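You operate a simulated robot arm through the tools that you are given. There is no shell and no other tool. Be economical: measure what you need, move in short steps, check, and stop when the job is done.

You are at the controls of a simulated robot arm. One attempt, no reset.

JOB
Press the red reset key two times. Put the 3 mm test insert from the top of the unit table on the top of the crating table and the 5 mm test insert on top of the white pack. Put one of the spacers from the top of the coil bench on the shelf of the crating table. Open the coil bench drawer, take the 16 mm green test piece from the top of the coil bench and put it in the inside of the coil bench drawer, then shut the drawer. Put the red test piece with the smallest size on its label from the top of the coil bench on the deck of the pallet with the blue strap. Press the test key two times. Open the cabinet door, turn the sensitivity dial to 6 and shut the door again. Take the sample tin and leave it on the top of the small black table. Put the grey mounting block on the end of the catch table away on the top of the steel bench. Take the blue derusting block on the middle of the catch table and put it away on the top of the old pallets. Any order will do. Set down upright: green test piece, red test piece, grey mounting block.

Only the result counts: the job must be done as asked and must still hold three seconds after the hand-in. Knocking over, shifting, dropping, spilling or breaking anything else fails it.

ROBOT AND FRAMES
A 7-joint arm with a two-finger parallel gripper on a trunk, on a base that drives. Base frame: it is fixed to the floor where the robot stands at the start and does not move with it; the origin is under the middle of the robot, x ahead of it, y to its left, z up. Readings come in mm, degrees, newtons and seconds.
With the tool pointing down near the work surface it reaches from about 300 to 720 mm from the robot's upright axis, wherever it stands. Its first joint turns from -166.0 to 166.0 degrees. Places, roughly: blue derusting block (9x6x5 cm) [-7900, -1200, 1100]; cabinet door [-10100, -2200, 1600]; coil bench drawer [-600, -2800, 700]; deck of the pallet with the blue strap [-2700, -4200, 600]; green test piece [1250, -2750, 1000]; grey mounting block (8x3x5 cm) [-7900, -1700, 1100]; inside of the coil bench drawer [-600, -2900, 700]; red reset key [400, 0, 1100]; red test piece [1750, -3250, 1000]; sample tin (7x7x6 cm) [-8200, -1800, 1100]; sensitivity dial [-10200, -2100, 1500]; shelf of the crating table [-2700, -3000, 300]; spacer [750, -2750, 1000]; test insert [750, -1250, 750]; test key [-9900, -2200, 1300]; top of the crating table [-3100, -3100, 800]; top of the old pallets [-1500, 1600, 400]; top of the small black table [-9000, -4100, 800]; top of the steel bench [-10300, 900, 900]; white pack [750, -750, 750]. Payload 3.43 kg.
The TCP is the grasp point between the finger pads, 34 mm short of the fingertips. In the tool frame z runs along the fingers and y along their closing line. Largest opening 128 mm; finger width 24, thickness 12; the body of the gripper, 48 by 130 mm, starts 96 mm behind the TCP.
Orientation is told as [roll, pitch, yaw] about the base's x, y, z axes, in that order, counted from this pose: with the fingers straight down and closing along the base's y, the tool's x points along the base's -x, its y along +y and its z along -z.

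CONTROLS
- The arm moves only by the tool arm_command. Its argument "series" is text: rows parted by semicolons, each of 7 numbers parted by spaces: the shift along the tool's x, y, z in units of 30 mm (1.0 is 30 mm), then the turn, a rotation vector about the tool's x, y, z in units of 5 degrees (1.0 is 5 degrees), then the gripper command, from -1 (shut) to 1 (fully open), values between in proportion. In form: x y z rx ry rz gripper; .... A call has 1 to 12 rows; each row shifts and turns the commanded pose from where the row before left it, along the tool's axes as they then stand. A call with a number of a shift or a turn outside -1 to 1 is refused whole. Rows are played at 5 a second. More than 50 mm and 8.6 degrees between two rows, or a gripper value outside its range, and nothing of the call is played. A pose out of reach is approached as far as the arm can. The call stops where the force on the tool passes 40 N (or 10 N more than at its start, if that is more) or the arm is blocked; 0.2 s more then pass. Each finger travels about 108 mm/s and halts on what it meets, pressing with about 27 N; the grip force reading is that of the motor and also rises with nothing between the fingers. The clock runs only during rows and for 0.2 s after the last one: add rows that do not move to give the fingers time. The reply holds the time, the measured pose of the TCP, the force on the tool along the base axes, the opening and the grip force, in the units named above and with some noise, with the torque about the TCP (base axes, N m) and any sound that the robot's microphone picked up.
- Cameras (640 x 400 px; columns grow to the right, rows downward): "scene" is now at [-5.5, 103.4, 1514]; the picture's right is [-0.37, -0.93, 0.00], its down [-0.37, 0.15, -0.92] and it looks along [0.85, -0.34, -0.40] (base axes); focal length 280 px, centre (320, 200). "wrist" rides on the gripper at [76, -11, -160] in the tool frame; the picture's right is [0.15, 0.99, 0.00], its down [-0.88, 0.13, -0.46] and it looks along [-0.45, 0.07, 0.89] (tool axes); focal length 234 px, centre (320, 200). There is no depth. A picture from a camera that has moved, and an enlarged one, comes with that camera's place and axes in the base frame and with its lens.
- snapshot(camera): a new picture of that camera. No time passes.
- lift_body(by): slides the trunk up (or, below 0, down) by that many mm; the arm and the scene camera ride with it, the base frame stays. It gives what a move gives, with no picture.
- base_move(legs): drives the robot by 1 to 6 legs, each [ahead, left, turn to the left] in mm, mm and degrees, along the robot's own axes; the way and the turn of a leg run together, so that a leg with both is an arc; at most 1500 mm and 180 degrees a leg. The arm and the cameras ride along, it lands a little off, and it stops where it bumps. It gives what a move gives.
- turn_head(pan, tilt): turns the head with the scene camera to pan (to the left, within 86 degrees either way) and tilt (down, from -29 to 69), counted from straight ahead of the robot. It gives what a move gives.
- inspect(camera, box): a new picture of the part [left, top, right, bottom] of that camera's present view, enlarged. No time passes.
- finish_job(): hands the job in; it is judged then, once.

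Work in short steps. Places have to be worked out from the pictures, the camera data and where the tool is seen: move nearer, look again, correct. Check each grasp and each placing, and mend what went wrong. You have 556 turns and 354 pictures in all, those below and enlarged ones among them. Open the gripper and draw the arm clear of the work before you hand the job in, unless the task says otherwise; then end with one line.

The tools are called after "Request:" as a command line: name --argument value ..., lists and objects as JSON in quotes. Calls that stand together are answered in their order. arm_command: Moves the arm, as the interface text tells. Its arguments: {"type":"object","properties":{"series":{"type":"string"}},"required":["series"]} The other tools are called the same way: lift_body (by) slides the trunk up or down; base_move (legs) drives the base; turn_head (pan, tilt) turns the head that bears the scene camera; snapshot (camera) takes a picture; inspect (camera, box) takes an enlarged picture of a part of a camera's view; finish_job () hands the job in.

At the start:

```text
time: 0.0
tcp_pos: [414.5, -84.7, 1369.3]
orientation: [0.0, 0.1, -0.1]
force: [0.6, -0.4, -0.9]
wrist_torque: [-0.02, 0.02, -0.02]
width: 128.2
finger_force: 0.2
trunk travel left (down, up): [-200.0, 124.0]
robot x, y, heading: [-4.4, 2.2, -0.2]
head pan, tilt: [-21.7, 23.6]
```

scene: 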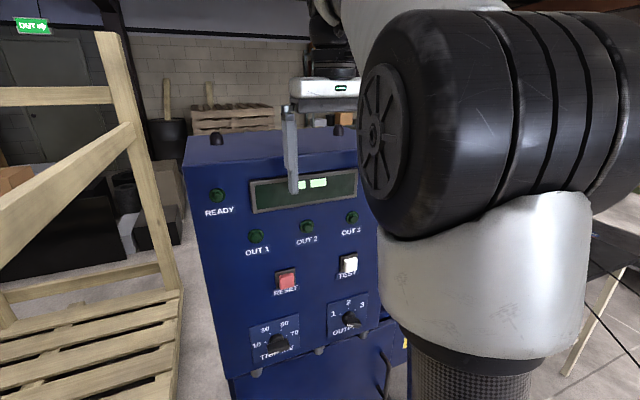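
wrist: 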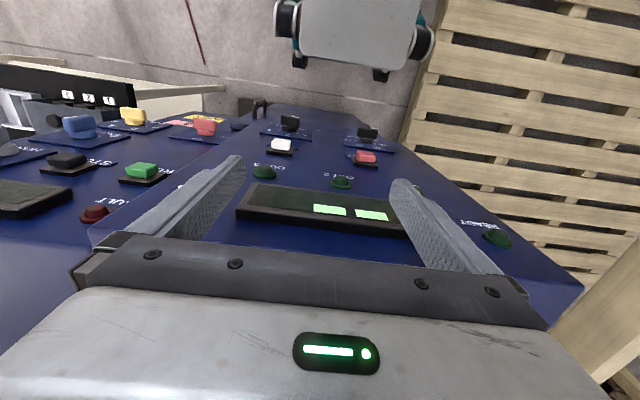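

The red reset key works out at about [445, 0, 1133] on a near-vertical panel. I look around to both sides before I drive.

Request:
turn_head --pan 86 --tilt 30

Request:
snapshot --camera "scene"

Request:
turn_head --pan -86 --tilt 30

Request:
snapshot --camera "scene"

```text
time: 1.9
tcp_pos: [414.3, -85.0, 1370.8]
orientation: [-0.1, 0.1, 0.1]
force: [-1.1, 0.0, 0.6]
wrist_torque: [-0.01, 0.01, 0.03]
width: 128.1
finger_force: 0.0
trunk travel left (down, up): [-200.0, 124.0]
robot x, y, heading: [2.6, 0.0, 0.2]
head pan, tilt: [85.9, 30.0]
```

```text
351 pictures are left
camera scene: at [-84.9, 227.8, 1503.8], right [1.0, -0.07, 0.0], down [-0.04, -0.5, -0.87], along [0.06, 0.86, -0.5], focal length 280 px, centre (320, 200)
```

scene: 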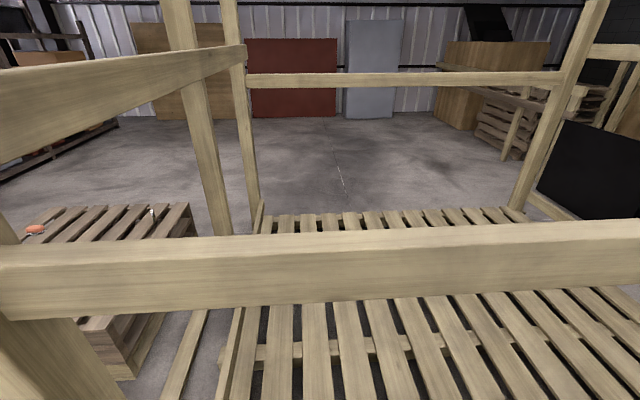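

```text
time: 4.5
tcp_pos: [414.4, -83.8, 1369.3]
orientation: [0.0, 0.0, 0.0]
force: [-0.2, 0.1, -0.3]
wrist_torque: [0.02, 0.01, 0.02]
width: 128.1
finger_force: 0.1
trunk travel left (down, up): [-200.0, 124.0]
robot x, y, heading: [-1.1, 3.2, 0.0]
head pan, tilt: [-85.9, 30.0]
```

```text
350 pictures are left
camera scene: at [-85.0, 47.4, 1503.8], right [-1.0, -0.07, 0.0], down [-0.04, 0.5, -0.87], along [0.06, -0.86, -0.5], focal length 280 px, centre (320, 200)
```

scene: 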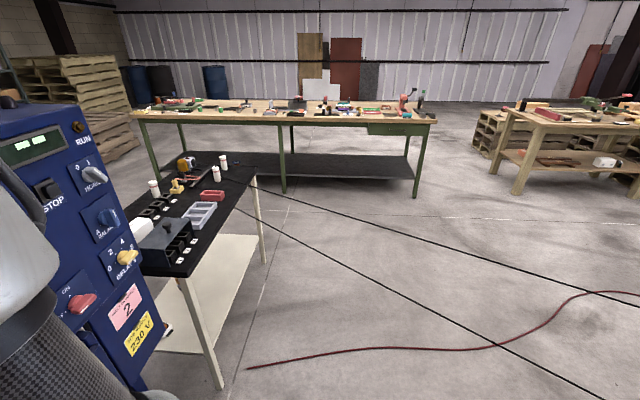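

Behind is likely open floor. I back up a little so the tool can point forward at the panel.

Request:
base_move --legs '[[-200, 0, 0]]'

Request:
turn_head --pan 0 --tilt 25

Request:
snapshot --camera "scene"

```text
time: 6.1
tcp_pos: [209.0, -83.6, 1370.6]
orientation: [0.1, -0.1, 0.1]
force: [0.0, 0.8, -0.5]
wrist_torque: [-0.01, 0.04, 0.0]
width: 128.0
finger_force: 0.0
trunk travel left (down, up): [-200.0, 124.0]
robot x, y, heading: [-205.7, 2.3, 0.1]
head pan, tilt: [-85.9, 30.0]
```

```text
time: 7.7
tcp_pos: [209.5, -83.4, 1369.2]
orientation: [0.1, -0.1, 0.2]
force: [0.1, 0.8, -0.4]
wrist_torque: [-0.02, 0.01, 0.01]
width: 127.8
finger_force: 0.0
trunk travel left (down, up): [-200.0, 124.0]
robot x, y, heading: [-205.7, 3.3, 0.0]
head pan, tilt: [0.0, 25.0]
```

```text
349 pictures are left
camera scene: at [-204.6, 137.4, 1511.7], right [0.0, -1.0, 0.0], down [-0.42, 0.0, -0.91], along [0.91, 0.0, -0.42], focal length 280 px, centre (320, 200)
```

scene: 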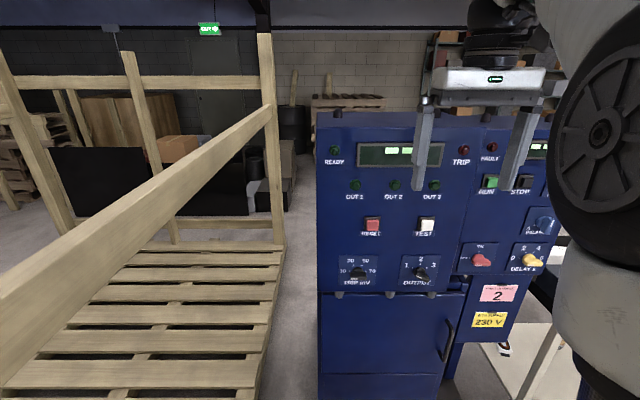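

The key sits at about [450, -3, 1136]. I move the arm forward, shut the gripper and pitch the tool to point ahead.

Request:
arm_command --series "-1 0 0 0 0 0 -1; -1 0 0 0 0 0 -1; -1 0 0 0 0 0 -1; 0 0 0 0 -1 0 -1; 0 0 0 0 -1 0 -1; 0 0 0 0 -1 0 -1; 0 0 0 0 -1 0 -1; 0 0 0 0 -1 0 -1; 0 0 0 0 -1 0 -1; 0 0 0 0 -1 0 -1; 0 0 0 0 -1 0 -1; 0 0 0 0 -1 0 -1"

Request:
arm_command --series "0 0 0 0 -1 0 -1; 0 0 0 0 -1 0 -1; 0 0 0 0 -1 0 -1; 0 0 0 0 -1 0 -1; 0 0 0 0 -1 0 -1; 0 0 0 0 -1 0 -1; 0 0 0 0 -1 0 -1; 0 0 0 0 -1 0 -1; 0 0 0 0 -1 0 -1"

```text
time: 10.3
tcp_pos: [298.6, -82.5, 1369.4]
orientation: [0.0, -45.1, 0.0]
force: [0.1, 0.0, 0.3]
wrist_torque: [0.01, 0.02, 0.0]
width: 0.0
finger_force: 27.3
trunk travel left (down, up): [-200.0, 124.0]
robot x, y, heading: [-204.8, -2.0, 0.2]
head pan, tilt: [0.0, 25.0]
```

```text
time: 12.3
tcp_pos: [299.6, -83.9, 1369.5]
orientation: [-147.3, -89.8, 147.4]
force: [0.0, 0.9, 0.1]
wrist_torque: [-0.02, 0.03, -0.01]
width: 0.0
finger_force: 27.0
trunk travel left (down, up): [-200.0, 124.0]
robot x, y, heading: [-207.1, -0.6, 0.2]
head pan, tilt: [0.0, 25.0]
```

The tool points forward. Now I lower and centre it in front of the key, then check.

Request:
arm_command --series "0.975 0.34 0 0 0 0 -1; 0.975 0.34 0 0 0 0 -1; 0.975 0.34 0 0 0 0 -1; 0.975 0.34 0 0 0 0 -1; 0.975 0.34 0 0 0 0 -1; 0.975 0.34 0 0 0 0 -1; 0.975 0.34 0 0 0 0 -1; 0.975 0.34 0 0 0 0 -1; 0 0 0 0 0 0 -1"

Request:
snapshot --camera "scene"

Request:
snapshot --camera "wrist"

```text
time: 14.3
tcp_pos: [338.6, -6.2, 1148.7]
orientation: [112.1, -89.9, -112.1]
force: [0.4, 0.0, -1.0]
wrist_torque: [0.01, 0.02, -0.03]
width: 0.0
finger_force: 27.3
out of reach, approached as far as the arm can: row 4, 5, 6, 7, 8
trunk travel left (down, up): [-200.0, 124.0]
robot x, y, heading: [-206.2, -1.1, 0.2]
head pan, tilt: [0.0, 25.0]
```

```text
348 pictures are left
camera scene: at [-204.4, 137.6, 1511.7], right [0.0, -1.0, 0.0], down [-0.42, 0.0, -0.91], along [0.91, 0.0, -0.42], focal length 280 px, centre (320, 200)
```

scene: 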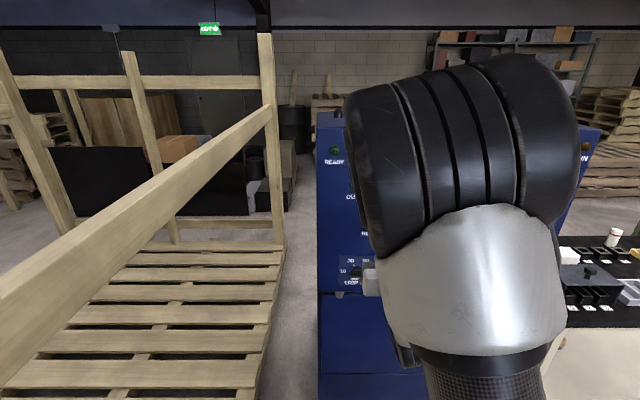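

```text
347 pictures are left
camera wrist: at [178.2, -17.6, 1072.5], right [0.0, 0.99, -0.15], down [-0.46, 0.13, 0.88], along [0.89, 0.07, 0.45], focal length 234 px, centre (320, 200)
```

wrist: 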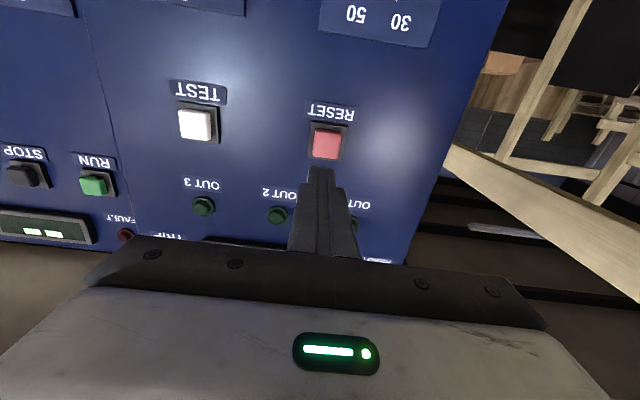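

The fingertips are about 75 mm from the key, slightly high. I move forward and down in small steps.

Request:
arm_command --series "0 0 1 0 0 0 -1; 0 0 0.7 0 0 0 -1; 0 0 0 0 0 0 -1"

```text
time: 15.1
tcp_pos: [389.7, -6.3, 1148.5]
orientation: [146.6, -89.9, -146.5]
force: [-0.3, -0.4, -0.9]
wrist_torque: [-0.01, 0.0, 0.0]
width: 0.1
finger_force: 26.7
trunk travel left (down, up): [-200.0, 124.0]
robot x, y, heading: [-207.6, 3.6, 0.2]
head pan, tilt: [0.0, 25.0]
```

It moves relative to the reached pose. I align to the key centre.

Request:
arm_command --series "0.47 0.2 0 0 0 0 -1; 0 0 0 0 0 0 -1"

Request:
inspect --camera "wrist" --box '[200, 50, 440, 260]'

```text
time: 15.7
tcp_pos: [389.1, -1.0, 1133.2]
orientation: [48.3, -90.0, -48.3]
force: [-0.4, 0.8, -0.3]
wrist_torque: [0.02, 0.0, 0.0]
width: 0.1
finger_force: 26.9
trunk travel left (down, up): [-200.0, 124.0]
robot x, y, heading: [-203.9, -0.1, 0.4]
head pan, tilt: [0.0, 25.0]
```

```text
1.90 times, centred on (320, 155) of wrist
camera zoom: at [229.3, -12.1, 1058.6], right [0.0, 0.99, -0.15], down [-0.46, 0.13, 0.88], along [0.89, 0.07, 0.45], focal length 446 px, centre (320, 286)
```

zoom: 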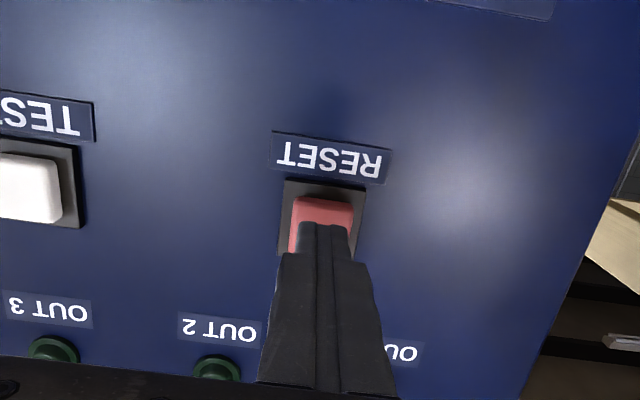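

The fingers are in line with the key. I advance slowly.

Request:
arm_command --series "0 0 0.5 0 0 0 -1; 0 0 0.2 0 0 0 -1; 0 0 0.15 0 0 0 -1; 0 0 0.1 0 0 0 -1"

```text
time: 16.7
tcp_pos: [411.4, 0.7, 1133.8]
orientation: [14.9, -89.8, -14.9]
force: [-24.9, 1.1, 7.2]
wrist_torque: [-0.08, -0.27, 0.04]
width: 0.1
finger_force: 27.0
trunk travel left (down, up): [-200.0, 124.0]
robot x, y, heading: [-208.0, 1.0, 0.1]
head pan, tilt: [0.0, 25.0]
heard: click
stopped in row 4: the force on the tool passed its limit at 42 N (the readings are from after the stop); the commanded pose is now the measured one
```

One click. I back off fully, then press a second time.

Request:
arm_command --series "0 0 -0.5 0 0 0 -1; 0 0 -0.4 0 0 0 -1; 0 0 0 0 0 0 -1"

Request:
inspect --camera "wrist" --box '[200, 50, 440, 260]'

Request:
arm_command --series "0 0 0.5 0 0 0 -1; 0 0 0.2 0 0 0 -1; 0 0 0.15 0 0 0 -1; 0 0 0.1 0 0 0 -1"

```text
time: 17.5
tcp_pos: [388.3, 0.1, 1131.7]
orientation: [2.2, -89.6, -2.2]
force: [0.0, 0.8, 0.4]
wrist_torque: [-0.01, -0.01, -0.01]
width: 0.0
finger_force: 26.6
trunk travel left (down, up): [-200.0, 124.0]
robot x, y, heading: [-205.5, -1.1, 0.1]
head pan, tilt: [0.0, 25.0]
```

```text
1.90 times, centred on (320, 155) of wrist
camera zoom: at [227.1, -11.5, 1058.0], right [0.0, 0.99, -0.15], down [-0.45, 0.13, 0.88], along [0.89, 0.07, 0.44], focal length 446 px, centre (320, 286)
```

zoom: 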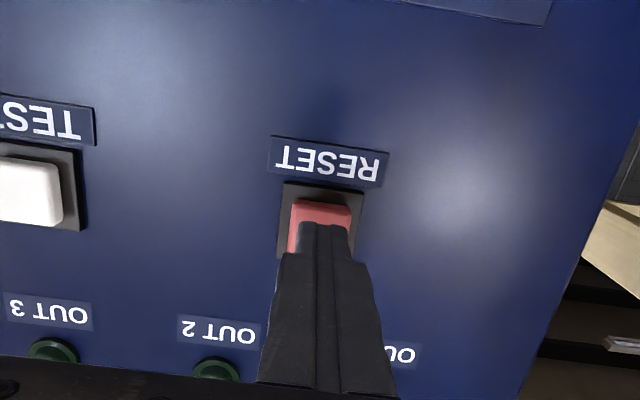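

```text
time: 18.5
tcp_pos: [412.1, 0.1, 1131.8]
orientation: [3.6, -89.5, -3.6]
force: [-37.6, 0.8, 1.6]
wrist_torque: [-0.01, -0.22, 0.02]
width: 0.2
finger_force: 27.3
trunk travel left (down, up): [-200.0, 124.0]
robot x, y, heading: [-206.6, 1.4, -0.1]
head pan, tilt: [0.0, 25.0]
heard: click
```

Second click heard. I retreat and return the tool to pointing down.

Request:
arm_command --series "0 0 -1 0 0 0 -1; 0 0 -1 0 0 0 -1; -1 0 -0.5 0 0 0 -1; -1 0 0 0 0 0 -1; -1 0 0 0 0 0 -1; -1 0 0 0 0 0 -1; -1 0 0 0 0 0 -1; -1 0 0 0 0 0 -1; -1 0 0 0 0 0 -1"

Request:
arm_command --series "0 0 0 0 1 0 -1; 0 0 0 0 1 0 -1; 0 0 0 0 1 0 -1; 0 0 0 0 1 0 -1; 0 0 0 0 1 0 -1; 0 0 0 0 1 0 -1; 0 0 0 0 1 0 -1; 0 0 0 0 1 0 -1; 0 0 0 0 1 0 -1; 0 0 0 0 1 0 -1; 0 0 0 0 1 0 -1; 0 0 0 0 1 0 -1"

Request:
arm_command --series "0 0 0 0 1 0 -1; 0 0 0 0 1 0 -1; 0 0 0 0 1 0 -1; 0 0 0 0 1 0 -1; 0 0 0 0 1 0 -1; 0 0 0 0 1 0 -1; 1 0 0 0 0 0 -1; 1 0 0 0 0 0 -1"

```text
time: 20.5
tcp_pos: [341.5, 0.2, 1342.4]
orientation: [-1.6, -89.5, 1.8]
force: [0.3, 0.8, -0.6]
wrist_torque: [-0.03, 0.01, 0.03]
width: 0.1
finger_force: 26.8
trunk travel left (down, up): [-200.0, 124.0]
robot x, y, heading: [-211.0, 1.2, 0.3]
head pan, tilt: [0.0, 25.0]
```

```text
time: 23.1
tcp_pos: [342.0, -0.2, 1342.4]
orientation: [0.0, -29.5, -0.1]
force: [-0.5, 0.4, 0.2]
wrist_torque: [0.01, -0.01, 0.03]
width: 0.1
finger_force: 26.3
trunk travel left (down, up): [-200.0, 124.0]
robot x, y, heading: [-205.8, 1.8, -0.2]
head pan, tilt: [0.0, 25.0]
```

```text
time: 24.9
tcp_pos: [282.1, 2.2, 1343.9]
orientation: [0.0, 0.5, 0.1]
force: [-0.6, 0.2, -0.1]
wrist_torque: [-0.01, -0.01, -0.05]
width: 0.0
finger_force: 26.9
trunk travel left (down, up): [-200.0, 124.0]
robot x, y, heading: [-207.0, 2.2, 0.2]
head pan, tilt: [0.0, 25.0]
```

I drive sideways to face the unit table and look.

Request:
base_move --legs '[[0, -1150, 0]]'

Request:
turn_head --pan 0 --tilt 35

Request:
snapshot --camera "scene"

```text
time: 36.2
tcp_pos: [296.5, -1132.4, 1342.9]
orientation: [0.0, 0.4, 1.1]
force: [0.0, 0.2, 0.9]
wrist_torque: [0.0, 0.01, -0.02]
width: 0.1
finger_force: 27.4
trunk travel left (down, up): [-200.0, 124.0]
robot x, y, heading: [-193.4, -1146.6, 1.1]
head pan, tilt: [0.0, 25.0]
```

```text
time: 36.9
tcp_pos: [294.9, -1132.9, 1342.1]
orientation: [0.0, 0.3, 1.1]
force: [-0.3, 0.1, 0.0]
wrist_torque: [-0.06, 0.01, 0.0]
width: 0.1
finger_force: 26.7
trunk travel left (down, up): [-200.0, 124.0]
robot x, y, heading: [-193.1, -1142.7, 1.0]
head pan, tilt: [0.0, 35.0]
```

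```text
344 pictures are left
camera scene: at [-199.7, -1006.3, 1496.0], right [0.02, -1.0, 0.0], down [-0.57, -0.01, -0.82], along [0.82, 0.02, -0.57], focal length 280 px, centre (320, 200)
```

scene: 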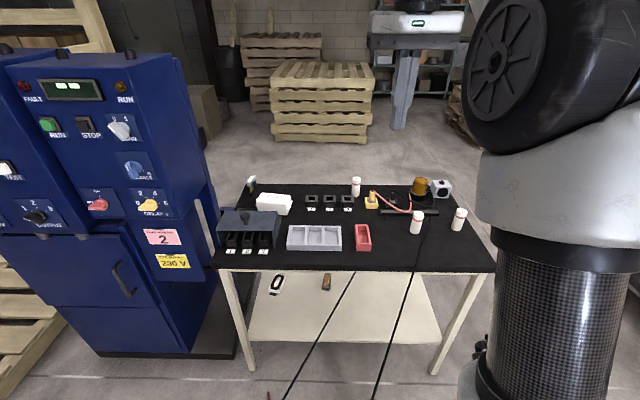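

The table is in view. I enlarge it to find the inserts.

Request:
inspect --camera "scene" --box '[210, 165, 380, 275]'

Request:
inspect --camera "scene" --box '[340, 165, 510, 275]'

```text
3.64 times, centred on (295, 220) of scene
camera zoom: at [-199.7, -1006.3, 1496.0], right [0.02, -1.0, 0.0], down [-0.57, -0.01, -0.82], along [0.82, 0.02, -0.57], focal length 1019 px, centre (411, 127)
```

zoom: 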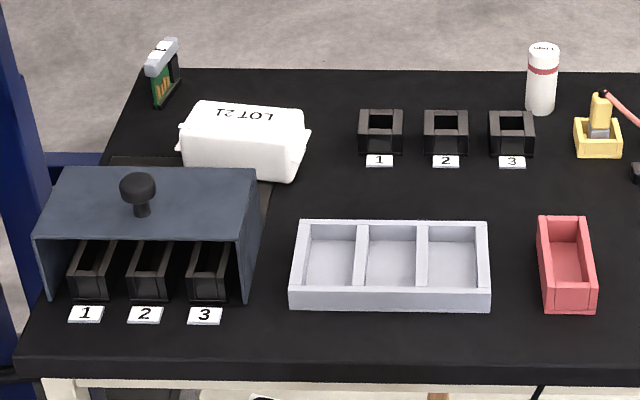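

```text
3.64 times, centred on (425, 220) of scene
camera zoom: at [-199.7, -1006.3, 1496.0], right [0.02, -1.0, 0.0], down [-0.57, -0.01, -0.82], along [0.82, 0.02, -0.57], focal length 1019 px, centre (-62, 127)
```

zoom: 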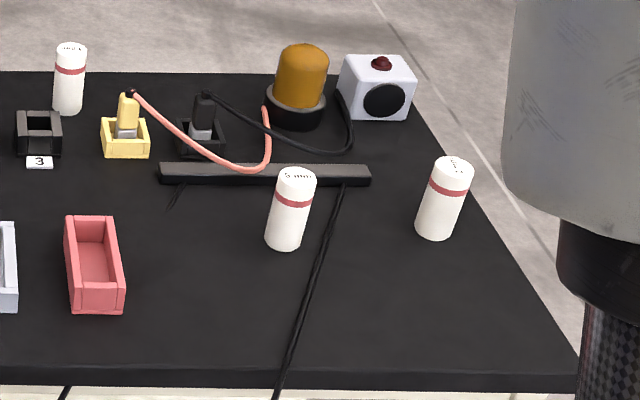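

The inserts are the white cylinders with labels on top. I enlarge them to read the sizes.

Request:
inspect --camera "scene" --box '[346, 174, 368, 190]'

Request:
inspect --camera "scene" --box '[406, 206, 432, 222]'

Request:
inspect --camera "scene" --box '[448, 202, 474, 220]'

```text
16.00 times, centred on (357, 182) of scene
camera zoom: at [-199.7, -1006.3, 1496.0], right [0.02, -1.0, 0.0], down [-0.57, -0.01, -0.82], along [0.82, 0.02, -0.57], focal length 4484 px, centre (-272, 488)
```

zoom: 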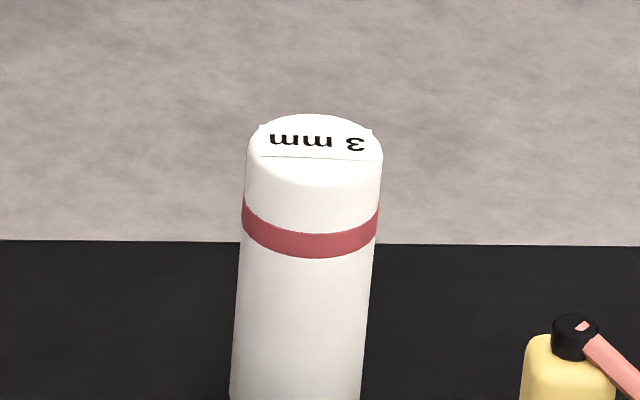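

```text
16.00 times, centred on (419, 214) of scene
camera zoom: at [-199.7, -1006.3, 1496.0], right [0.02, -1.0, 0.0], down [-0.57, -0.01, -0.82], along [0.82, 0.02, -0.57], focal length 4484 px, centre (-1264, -24)
```

zoom: 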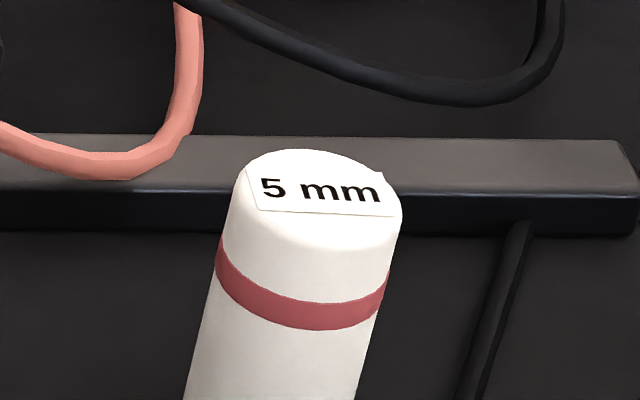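

```text
16.00 times, centred on (461, 211) of scene
camera zoom: at [-199.7, -1006.3, 1496.0], right [0.02, -1.0, 0.0], down [-0.57, -0.01, -0.82], along [0.82, 0.02, -0.57], focal length 4484 px, centre (-1936, 24)
```

zoom: 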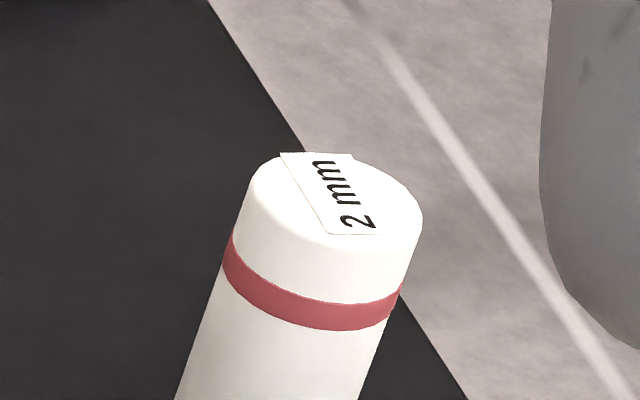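

3 mm insert ≈ [978, -1158], 5 mm ≈ [708, -1392], white pack ≈ [847, -767], table top ≈ z 705. I look down to see how much room the base has before the table.

Request:
turn_head --pan 0 --tilt 69

Request:
snapshot --camera "scene"

```text
time: 37.9
tcp_pos: [295.9, -1133.5, 1342.7]
orientation: [0.0, 0.4, 1.1]
force: [0.5, 0.5, 0.3]
wrist_torque: [0.03, 0.03, -0.03]
width: 0.0
finger_force: 27.3
trunk travel left (down, up): [-200.0, 124.0]
robot x, y, heading: [-192.2, -1141.5, 1.2]
head pan, tilt: [0.0, 68.8]
```

```text
338 pictures are left
camera scene: at [-231.8, -1006.9, 1452.3], right [0.02, -1.0, 0.0], down [-0.93, -0.02, -0.36], along [0.36, 0.01, -0.93], focal length 280 px, centre (320, 200)
```

scene: 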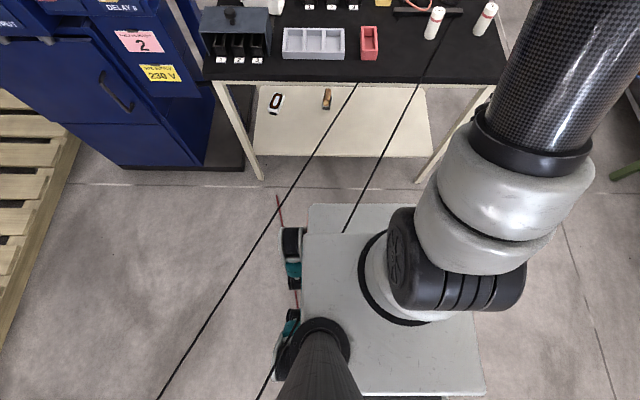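

The base front reaches about 250 mm ahead of the axis; the table legs stand near x≈455. I drive in close and check the clearance.

Request:
base_move --legs '[[330, 140, -1]]'

Request:
snapshot --camera "scene"

```text
time: 40.2
tcp_pos: [621.0, -998.1, 1344.4]
orientation: [0.0, 0.3, 0.2]
force: [-0.8, -0.5, -0.4]
wrist_torque: [-0.01, -0.02, 0.01]
width: 0.1
finger_force: 26.8
trunk travel left (down, up): [-200.0, 124.0]
robot x, y, heading: [128.4, -998.5, 0.2]
head pan, tilt: [0.0, 68.8]
```

```text
337 pictures are left
camera scene: at [96.1, -864.2, 1452.3], right [0.0, -1.0, 0.0], down [-0.93, 0.0, -0.36], along [0.36, 0.0, -0.93], focal length 280 px, centre (320, 200)
```

scene: 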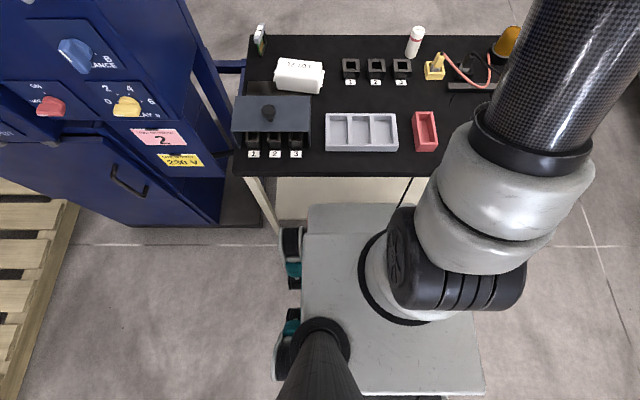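

Two views agree on the table top ≈ z 775: 5 mm insert ≈ [628, -1358], pack top ≈ [731, -797, 825], 3 mm ≈ [860, -1150]. I move the open gripper above the 5 mm insert.

Request:
arm_command --series "0 -1 1 0 0 0 0.2; 0 -1 1 0 0 0 0.2; 0 -1 1 0 0 0 0.2; 0 -1 1 0 0 0 0.2; 0 -1 1 0 0 0 0.2; 0 -1 1 0 0 0 0.2; 0 -1 1 0 0 0 0.2; 0 -1 1 0 0 0 0.2; 0 -1 1 0 0 0 0.2; 0 -1 1 0 0 0 0.2; 0 -1 1 0 0 0 0.2; 0 -1 0 0 0 0 0.2"

Request:
snapshot --camera "wrist"

Request:
snapshot --camera "scene"

```text
time: 42.8
tcp_pos: [620.8, -1356.8, 1014.9]
orientation: [0.0, 0.4, 0.3]
force: [0.3, 0.0, 0.3]
wrist_torque: [0.02, 0.0, 0.01]
width: 76.6
finger_force: 0.0
trunk travel left (down, up): [-200.0, 124.0]
robot x, y, heading: [131.6, -1003.9, 0.2]
head pan, tilt: [0.0, 68.8]
```

```text
336 pictures are left
camera wrist: at [545.2, -1369.8, 1175.1], right [-0.15, 0.99, 0.0], down [0.88, 0.13, 0.45], along [0.45, 0.07, -0.89], focal length 234 px, centre (320, 200)
```

wrist: 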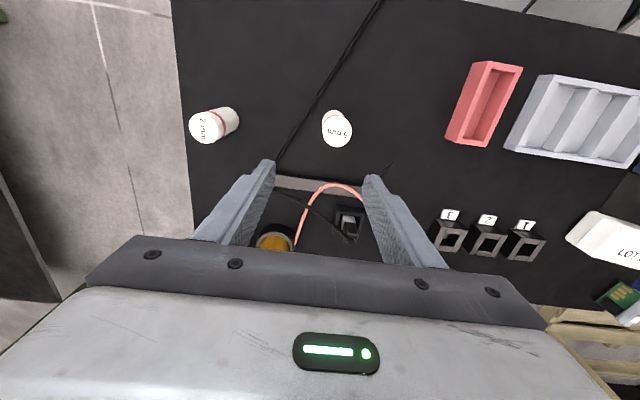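

```text
335 pictures are left
camera scene: at [96.1, -864.2, 1452.3], right [0.0, -1.0, 0.0], down [-0.93, 0.0, -0.36], along [0.36, 0.0, -0.93], focal length 280 px, centre (320, 200)
```

scene: 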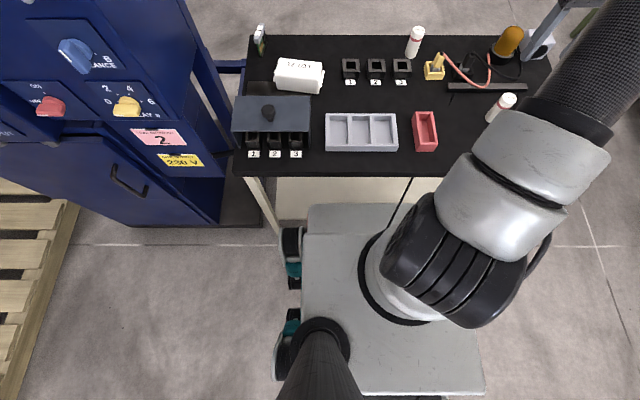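

The 5 mm insert's top comes out at about [594, -1340, 880]. I shift over it and lower part-way, then look again.

Request:
arm_command --series "0.9 0.56 0 0 0 0 0.2; 0 0 0.8 0 0 0 0.2; 0 0 0.3 0 0 0 0.2; 0 0 0 0 0 0 0.2"

Request:
snapshot --camera "wrist"

```text
time: 43.8
tcp_pos: [593.4, -1340.1, 980.4]
orientation: [0.0, 0.4, 0.2]
force: [-0.4, -0.6, 0.8]
wrist_torque: [0.02, 0.01, 0.02]
width: 76.9
finger_force: 0.0
trunk travel left (down, up): [-200.0, 124.0]
robot x, y, heading: [134.0, -997.5, 0.2]
head pan, tilt: [0.0, 68.8]
```

```text
334 pictures are left
camera wrist: at [518.0, -1352.8, 1141.1], right [-0.15, 0.99, 0.0], down [0.88, 0.13, 0.45], along [0.44, 0.07, -0.89], focal length 234 px, centre (320, 200)
```

wrist: 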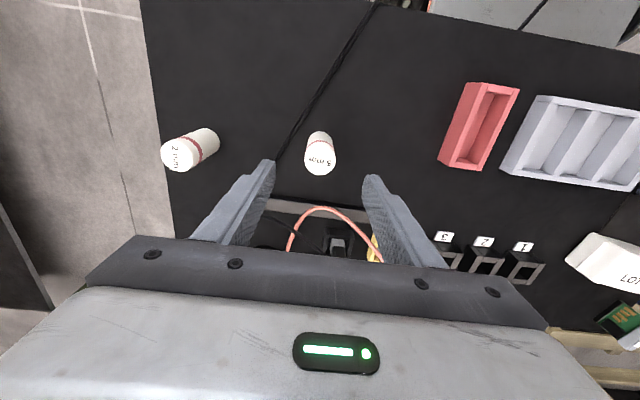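

Centred. I lower to about z 840 and close.

Request:
arm_command --series "0 0 1 0 0 0 0.2; 0 0 1 0 0 0 0.2; 0 0 1 0 0 0 0.2; 0 0 1 0 0 0 0.2; 0 0 0.67 0 0 0 0.2; 0 0 0 0 0 0 -1; 0 0 0 0 0 0 -1; 0 0 0 0 0 0 -1"

Request:
snapshot --camera "wrist"

```text
time: 45.6
tcp_pos: [591.6, -1342.4, 840.6]
orientation: [0.0, 0.5, 0.2]
force: [0.8, 0.2, -0.3]
wrist_torque: [0.02, -0.03, 0.0]
width: 34.9
finger_force: 27.1
trunk travel left (down, up): [-200.0, 124.0]
robot x, y, heading: [132.4, -998.7, 0.3]
head pan, tilt: [0.0, 68.8]
```

```text
333 pictures are left
camera wrist: at [516.2, -1354.6, 1001.4], right [-0.15, 0.99, 0.0], down [0.88, 0.13, 0.45], along [0.44, 0.07, -0.89], focal length 234 px, centre (320, 200)
```

wrist: 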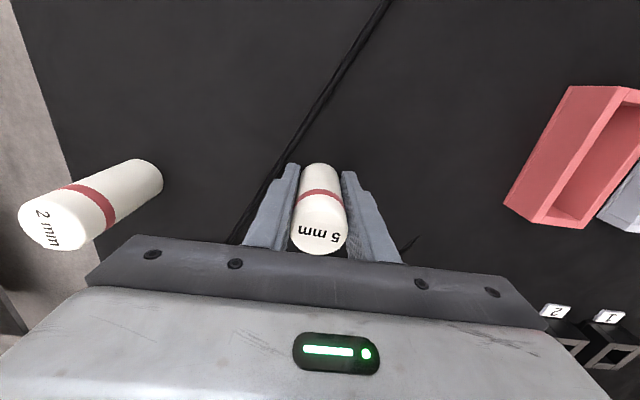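

Insert held (35 mm). I lift it 160 mm and travel toward the white pack.

Request:
arm_command --series "0 0 -1 0 0 0 -1; 0 0 -1 0 0 0 -1; 0 0 -1 0 0 0 -1; 0 0 -1 0 0 0 -1; 0 0 -1 0 0 0 -1; 0 0 -1 0 0 0 -1; 0 1 0 0 0 0 -1; 0 1 0 0 0 0 -1; 0 1 0 0 0 0 -1; 0 1 0 0 0 0 -1; 0 1 0 0 0 0 -1; 0 1 0 0 0 0 -1"

Request:
arm_command --series "-0.4 1 0 0 0 0 -1; -0.4 1 0 0 0 0 -1; -0.4 1 0 0 0 0 -1; -0.4 1 0 0 0 0 -1; -0.4 1 0 0 0 0 -1; -0.4 1 0 0 0 0 -1; -0.4 1 0 0 0 0 -1; -0.4 1 0 0 0 0 -1; -0.4 1 0 0 0 0 -1; -0.4 1 0 0 0 0 -1; 0 0 0 0 0 0 -1"

Request:
snapshot --camera "wrist"

Request:
snapshot --camera "scene"

```text
time: 48.2
tcp_pos: [590.7, -1161.9, 1020.3]
orientation: [0.0, 0.4, 0.2]
force: [0.5, 0.4, -0.9]
wrist_torque: [0.01, 0.01, -0.03]
width: 34.5
finger_force: 27.5
trunk travel left (down, up): [-200.0, 124.0]
robot x, y, heading: [133.8, -1000.9, 0.3]
head pan, tilt: [0.0, 68.8]
```

```text
time: 50.6
tcp_pos: [712.9, -861.9, 1017.9]
orientation: [0.0, 0.3, 0.2]
force: [-0.4, 0.1, -1.7]
wrist_torque: [-0.01, 0.01, 0.0]
width: 34.4
finger_force: 26.8
trunk travel left (down, up): [-200.0, 124.0]
robot x, y, heading: [132.9, -997.1, 0.1]
head pan, tilt: [0.0, 68.8]
```

```text
332 pictures are left
camera wrist: at [637.3, -874.3, 1179.1], right [-0.15, 0.99, 0.0], down [0.88, 0.13, 0.45], along [0.44, 0.07, -0.89], focal length 234 px, centre (320, 200)
```

wrist: 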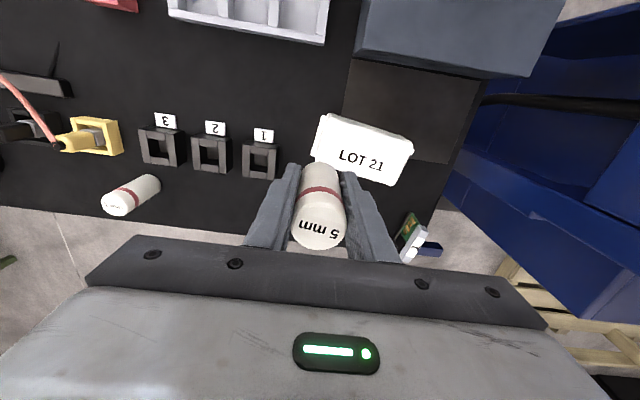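

```text
331 pictures are left
camera scene: at [96.2, -864.0, 1452.3], right [0.0, -1.0, 0.0], down [-0.93, 0.0, -0.36], along [0.36, 0.0, -0.93], focal length 280 px, centre (320, 200)
```

scene: 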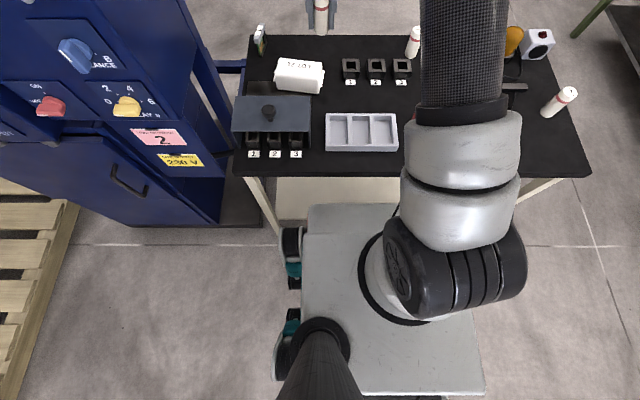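

Pack top is about [710, -797, 845]. I move over its middle and lower to just above it.

Request:
arm_command --series "0.05 1 0 0 0 0 -1; 0 1 0 0 0 0 -1; 0 0.17 0 0 0 0 -1; 0 0 1 0 0 0 -1; 0 0 1 0 0 0 -1; 0 0 1 0 0 0 -1; 0 0 0.3 0 0 0 -1; 0 0 0 0 0 0 -1"

Request:
snapshot --camera "wrist"

Request:
inspect --camera "scene" --box '[220, 0, 400, 120]'

```text
time: 52.4
tcp_pos: [710.0, -796.2, 921.7]
orientation: [0.1, 0.4, 0.1]
force: [0.2, 0.3, -0.6]
wrist_torque: [-0.01, 0.03, 0.0]
width: 34.4
finger_force: 27.5
trunk travel left (down, up): [-200.0, 124.0]
robot x, y, heading: [129.6, -1000.5, 0.2]
head pan, tilt: [0.0, 68.8]
```

```text
330 pictures are left
camera wrist: at [633.8, -807.1, 1081.3], right [-0.15, 0.99, 0.0], down [0.88, 0.13, 0.45], along [0.44, 0.07, -0.89], focal length 234 px, centre (320, 200)
```

wrist: 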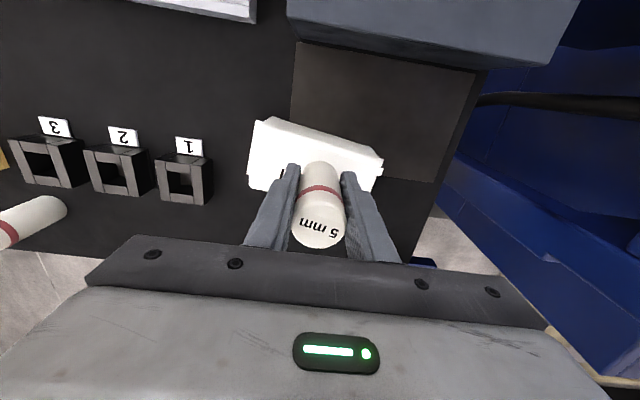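

```text
3.33 times, centred on (310, 60) of scene
camera zoom: at [96.1, -864.2, 1452.3], right [0.0, -1.0, 0.0], down [-0.93, 0.0, -0.36], along [0.36, 0.0, -0.93], focal length 934 px, centre (353, 667)
```

zoom: 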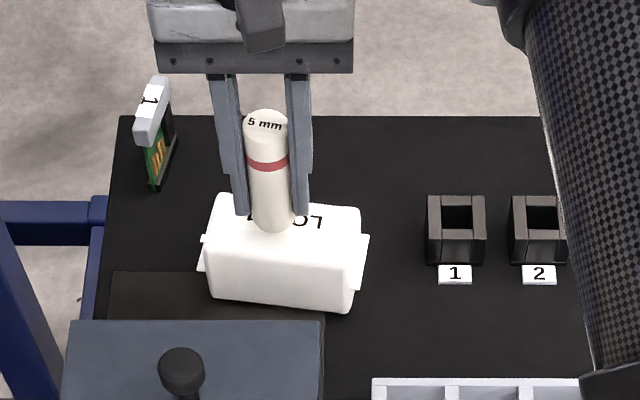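

The insert's bottom is at about z 870, centred over the pack. I lower slowly to feel contact.

Request:
arm_command --series "0.15 0 0.3 0 0 0 -1; 0 0 0.1 0 0 0 -1; 0 0 0.1 0 0 0 -1; 0 0 0.1 0 0 0 -1; 0 0 0 0 0 0 -1"

```text
time: 53.6
tcp_pos: [707.1, -794.4, 904.3]
orientation: [0.2, 0.0, 0.2]
force: [4.1, 2.8, 25.7]
wrist_torque: [0.06, -0.26, 0.14]
width: 34.2
finger_force: 26.8
trunk travel left (down, up): [-200.0, 124.0]
robot x, y, heading: [128.5, -1000.9, 0.2]
head pan, tilt: [0.0, 68.8]
```

Contact felt (26 N). I ease up a hair and open the fingers gently.

Request:
arm_command --series "0 0 -0.07 0 0 0 -1; 0 0 0 0 0 0 -0.35; 0 0 0 0 0 0 -0.2; 0 0 0 0 0 0 0; 0 0 0 0 0 0 0"

Request:
inspect --camera "scene" --box '[220, 0, 400, 120]'

```text
time: 54.8
tcp_pos: [704.7, -794.3, 904.6]
orientation: [-0.1, 0.4, 0.2]
force: [-0.3, 0.3, 0.0]
wrist_torque: [0.04, 0.0, 0.01]
width: 64.1
finger_force: 0.1
trunk travel left (down, up): [-200.0, 124.0]
robot x, y, heading: [131.0, -1005.7, 0.4]
head pan, tilt: [0.0, 68.8]
```

```text
3.33 times, centred on (310, 60) of scene
camera zoom: at [96.0, -864.2, 1452.3], right [0.0, -1.0, 0.0], down [-0.93, 0.0, -0.36], along [0.36, 0.0, -0.93], focal length 934 px, centre (353, 667)
```

zoom: 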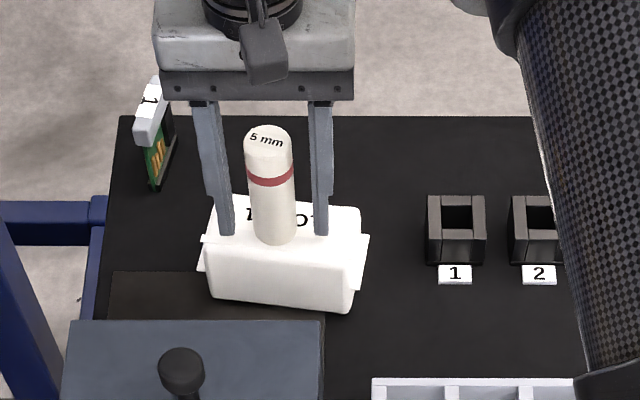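

The insert stands on the pack. I lift clear straight up.

Request:
arm_command --series "0 0 -0.5 0 0 0 0; 0 0 -1 0 0 0 0; 0 0 -1 0 0 0 0; 0 0 -1 0 0 0 0; 0 0 -1 0 0 0 0; 0 0 -1 0 0 0 0; 0 -1 0 0 0 0 0; 0 -1 0 0 0 0 0; 0 -1 0 0 0 0 0; 0 -1 0 0 0 0 0; 0 0 0 0 0 0 0"

Request:
snapshot --camera "scene"

Request:
snapshot --camera "wrist"

```text
time: 57.2
tcp_pos: [704.8, -915.5, 1070.8]
orientation: [-0.1, 0.4, 0.2]
force: [-1.4, 0.2, -0.2]
wrist_torque: [-0.02, -0.02, -0.01]
width: 63.9
finger_force: 0.0
trunk travel left (down, up): [-200.0, 124.0]
robot x, y, heading: [130.3, -1002.3, 0.2]
head pan, tilt: [0.0, 68.8]
```

```text
327 pictures are left
camera scene: at [96.0, -864.3, 1452.3], right [0.0, -1.0, 0.0], down [-0.93, 0.0, -0.36], along [0.36, 0.0, -0.93], focal length 280 px, centre (320, 200)
```

scene: 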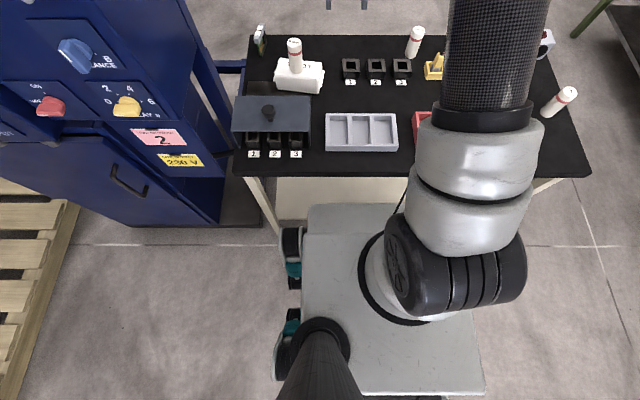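

```text
326 pictures are left
camera wrist: at [629.9, -927.8, 1230.3], right [-0.15, 0.99, 0.0], down [0.88, 0.13, 0.45], along [0.44, 0.07, -0.89], focal length 234 px, centre (320, 200)
```

wrist: 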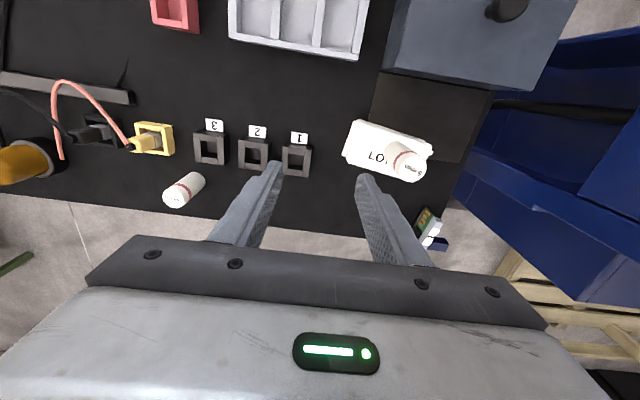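

3 mm insert's top is at [832, -1142, 882]. I shift the base right 140 mm so it is straight ahead, at 700 mm.

Request:
base_move --legs '[[20, -140, 0]]'

```text
time: 59.1
tcp_pos: [715.8, -1052.2, 1070.5]
orientation: [0.0, 0.4, 0.3]
force: [-0.1, 0.4, -0.4]
wrist_torque: [-0.02, 0.01, 0.0]
width: 63.9
finger_force: 0.0
trunk travel left (down, up): [-200.0, 124.0]
robot x, y, heading: [137.2, -1139.5, 0.2]
head pan, tilt: [0.0, 68.8]
```

Now above the 3 mm insert, and look again.

Request:
arm_command --series "-1 -0.75 0 0 0 0 0; -1 -0.75 0 0 0 0 0; -1 -0.75 1 0 0 0 0; -0.87 -0.75 1 0 0 0 0; 0 0 1 0 0 0 0; 0 0 0 0 0 0 0"

Request:
snapshot --camera "wrist"

```text
time: 60.5
tcp_pos: [830.0, -1140.9, 978.1]
orientation: [0.0, 0.3, 0.2]
force: [0.4, -0.1, 0.6]
wrist_torque: [0.0, 0.0, 0.01]
width: 64.1
finger_force: 0.0
trunk travel left (down, up): [-200.0, 124.0]
robot x, y, heading: [142.0, -1134.6, 0.3]
head pan, tilt: [0.0, 68.8]
```

```text
325 pictures are left
camera wrist: at [755.5, -1153.4, 1139.1], right [-0.15, 0.99, 0.0], down [0.88, 0.13, 0.45], along [0.45, 0.07, -0.89], focal length 234 px, centre (320, 200)
```

wrist: 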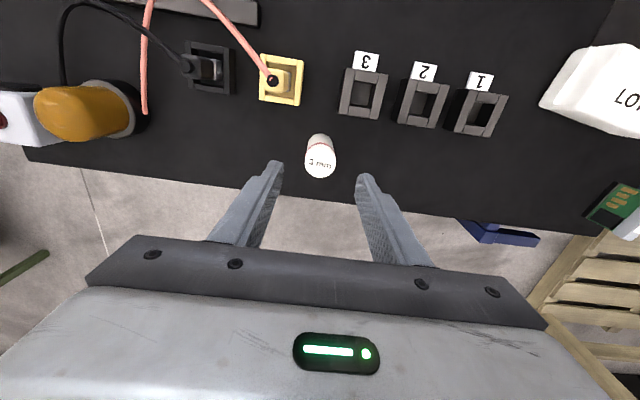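

Centred. Lower and grasp.

Request:
arm_command --series "0 0 1 0 0 0 0; 0 0 1 0 0 0 0; 0 0 1 0 0 0 0; 0 0 1 0 0 0 0; 0 0 0.6 0 0 0 0; 0 0 0 0 0 0 -1; 0 0 0 0 0 0 -1; 0 0 0 0 0 0 -1"

Request:
snapshot --camera "wrist"

```text
time: 62.3
tcp_pos: [829.4, -1140.6, 839.6]
orientation: [0.1, 0.5, 0.2]
force: [0.4, 0.6, -0.3]
wrist_torque: [0.05, 0.03, 0.0]
width: 34.7
finger_force: 27.0
trunk travel left (down, up): [-200.0, 124.0]
robot x, y, heading: [140.2, -1139.9, 0.2]
head pan, tilt: [0.0, 68.8]
```

```text
324 pictures are left
camera wrist: at [754.1, -1153.2, 1000.8], right [-0.15, 0.99, 0.0], down [0.88, 0.13, 0.45], along [0.44, 0.07, -0.89], focal length 234 px, centre (320, 200)
```

wrist: 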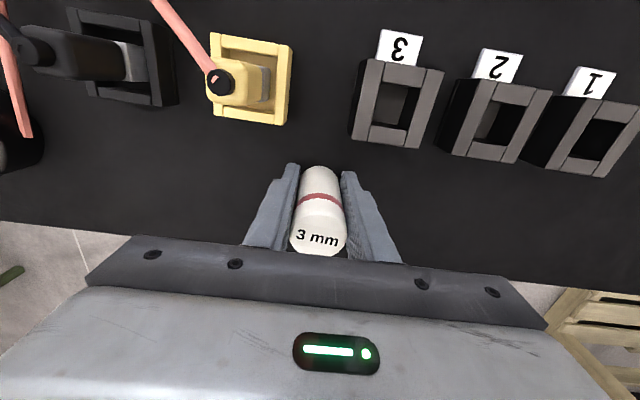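

Grasped. I lift high, retract, and back away from the table.

Request:
arm_command --series "0 0 -1 0 0 0 -1; 0 0 -1 0 0 0 -1; 0 0 -1 0 0 0 -1; 0 0 -1 0 0 0 -1; 0 0 -1 0 0 0 -1; 0 0 -1 0 0 0 -1; 0 0 -1 0 0 0 -1; 0 0 -1 0 0 0 -1; 1 0 -1 0 0 0 -1; 1 0 -1 0 0 0 -1; 1 0 0 0 0 0 -1; 1 0 0 0 0 0 -1"

Request:
arm_command --series "1 0 0 0 0 0 -1; 1 0 0 0 0 0 -1; 1 0 0 0 0 0 -1; 1 0 0 0 0 0 -1; 1 0 0 0 0 0 -1; 1 0 0 0 0 0 -1"

Request:
base_move --legs '[[-400, 0, 0], [0, 0, -90]]'

Request:
turn_head --pan -50 --tilt 25

Request:
snapshot --camera "scene"

```text
time: 64.9
tcp_pos: [712.4, -1143.9, 1141.9]
orientation: [-0.1, 0.4, 0.1]
force: [0.1, -0.2, -1.3]
wrist_torque: [0.01, 0.03, 0.0]
width: 34.7
finger_force: 26.8
trunk travel left (down, up): [-200.0, 124.0]
robot x, y, heading: [142.7, -1140.2, 0.1]
head pan, tilt: [0.0, 68.8]
```

```text
time: 66.3
tcp_pos: [531.7, -1143.0, 1143.3]
orientation: [0.0, 0.4, 0.2]
force: [0.1, 0.2, -0.9]
wrist_torque: [0.03, 0.04, -0.01]
width: 34.5
finger_force: 27.3
trunk travel left (down, up): [-200.0, 124.0]
robot x, y, heading: [143.5, -1140.4, 0.1]
head pan, tilt: [0.0, 68.8]
```

```text
time: 72.8
tcp_pos: [-267.7, -1529.6, 1144.7]
orientation: [0.0, 0.4, -89.7]
force: [0.8, 0.2, -0.6]
wrist_torque: [0.0, -0.01, 0.01]
width: 34.3
finger_force: 26.8
trunk travel left (down, up): [-200.0, 124.0]
robot x, y, heading: [-264.9, -1139.8, -89.7]
head pan, tilt: [0.0, 68.8]
```

```text
time: 74.0
tcp_pos: [-266.7, -1529.6, 1143.9]
orientation: [0.0, 0.4, -89.8]
force: [-0.5, 0.5, -0.3]
wrist_torque: [0.03, 0.02, 0.01]
width: 34.2
finger_force: 27.5
trunk travel left (down, up): [-200.0, 124.0]
robot x, y, heading: [-263.6, -1139.5, -89.9]
head pan, tilt: [-50.0, 25.0]
```

```text
323 pictures are left
camera scene: at [-193.6, -1110.9, 1511.7], right [-0.65, 0.76, 0.0], down [0.32, 0.27, -0.91], along [-0.69, -0.59, -0.42], focal length 280 px, centre (320, 200)
```

scene: 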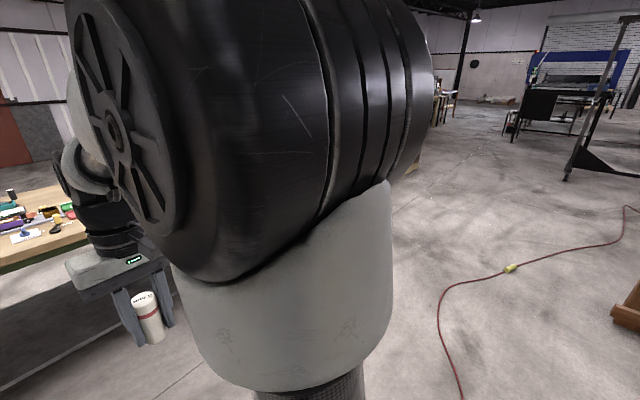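

The arm hides the right. I drive sideways (toward -x), where the floor looks clear, and look at the crating table with the head turned.

Request:
base_move --legs '[[0, -1400, 0]]'

Request:
turn_head --pan 10 --tilt 20

Request:
snapshot --camera "scene"

```text
time: 87.5
tcp_pos: [-1670.3, -1513.8, 1143.5]
orientation: [0.0, 0.4, -91.6]
force: [0.0, -0.2, -1.1]
wrist_torque: [-0.01, 0.01, 0.0]
width: 33.5
finger_force: 27.2
trunk travel left (down, up): [-200.0, 124.0]
robot x, y, heading: [-1650.1, -1122.3, -91.6]
head pan, tilt: [-50.0, 25.0]
```

```text
time: 88.8
tcp_pos: [-1671.0, -1514.9, 1143.5]
orientation: [0.0, 0.4, -91.4]
force: [0.2, 0.3, -0.8]
wrist_torque: [0.01, 0.01, 0.01]
width: 34.0
finger_force: 26.7
trunk travel left (down, up): [-200.0, 124.0]
robot x, y, heading: [-1654.4, -1121.3, -91.6]
head pan, tilt: [10.0, 20.0]
```

```text
322 pictures are left
camera scene: at [-1498.5, -1132.3, 1519.8], right [-0.99, -0.15, 0.0], down [-0.05, 0.34, -0.94], along [0.14, -0.93, -0.34], focal length 280 px, centre (320, 200)
```

scene: 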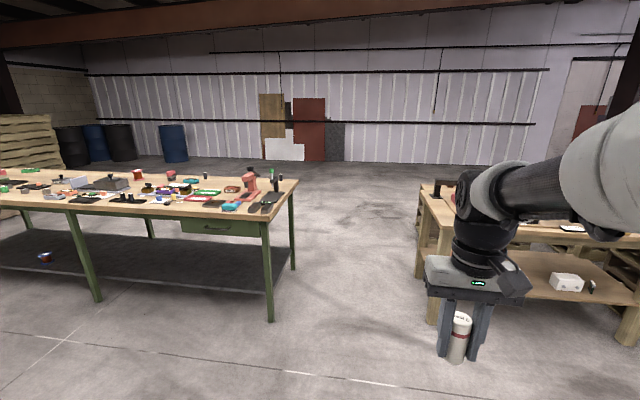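

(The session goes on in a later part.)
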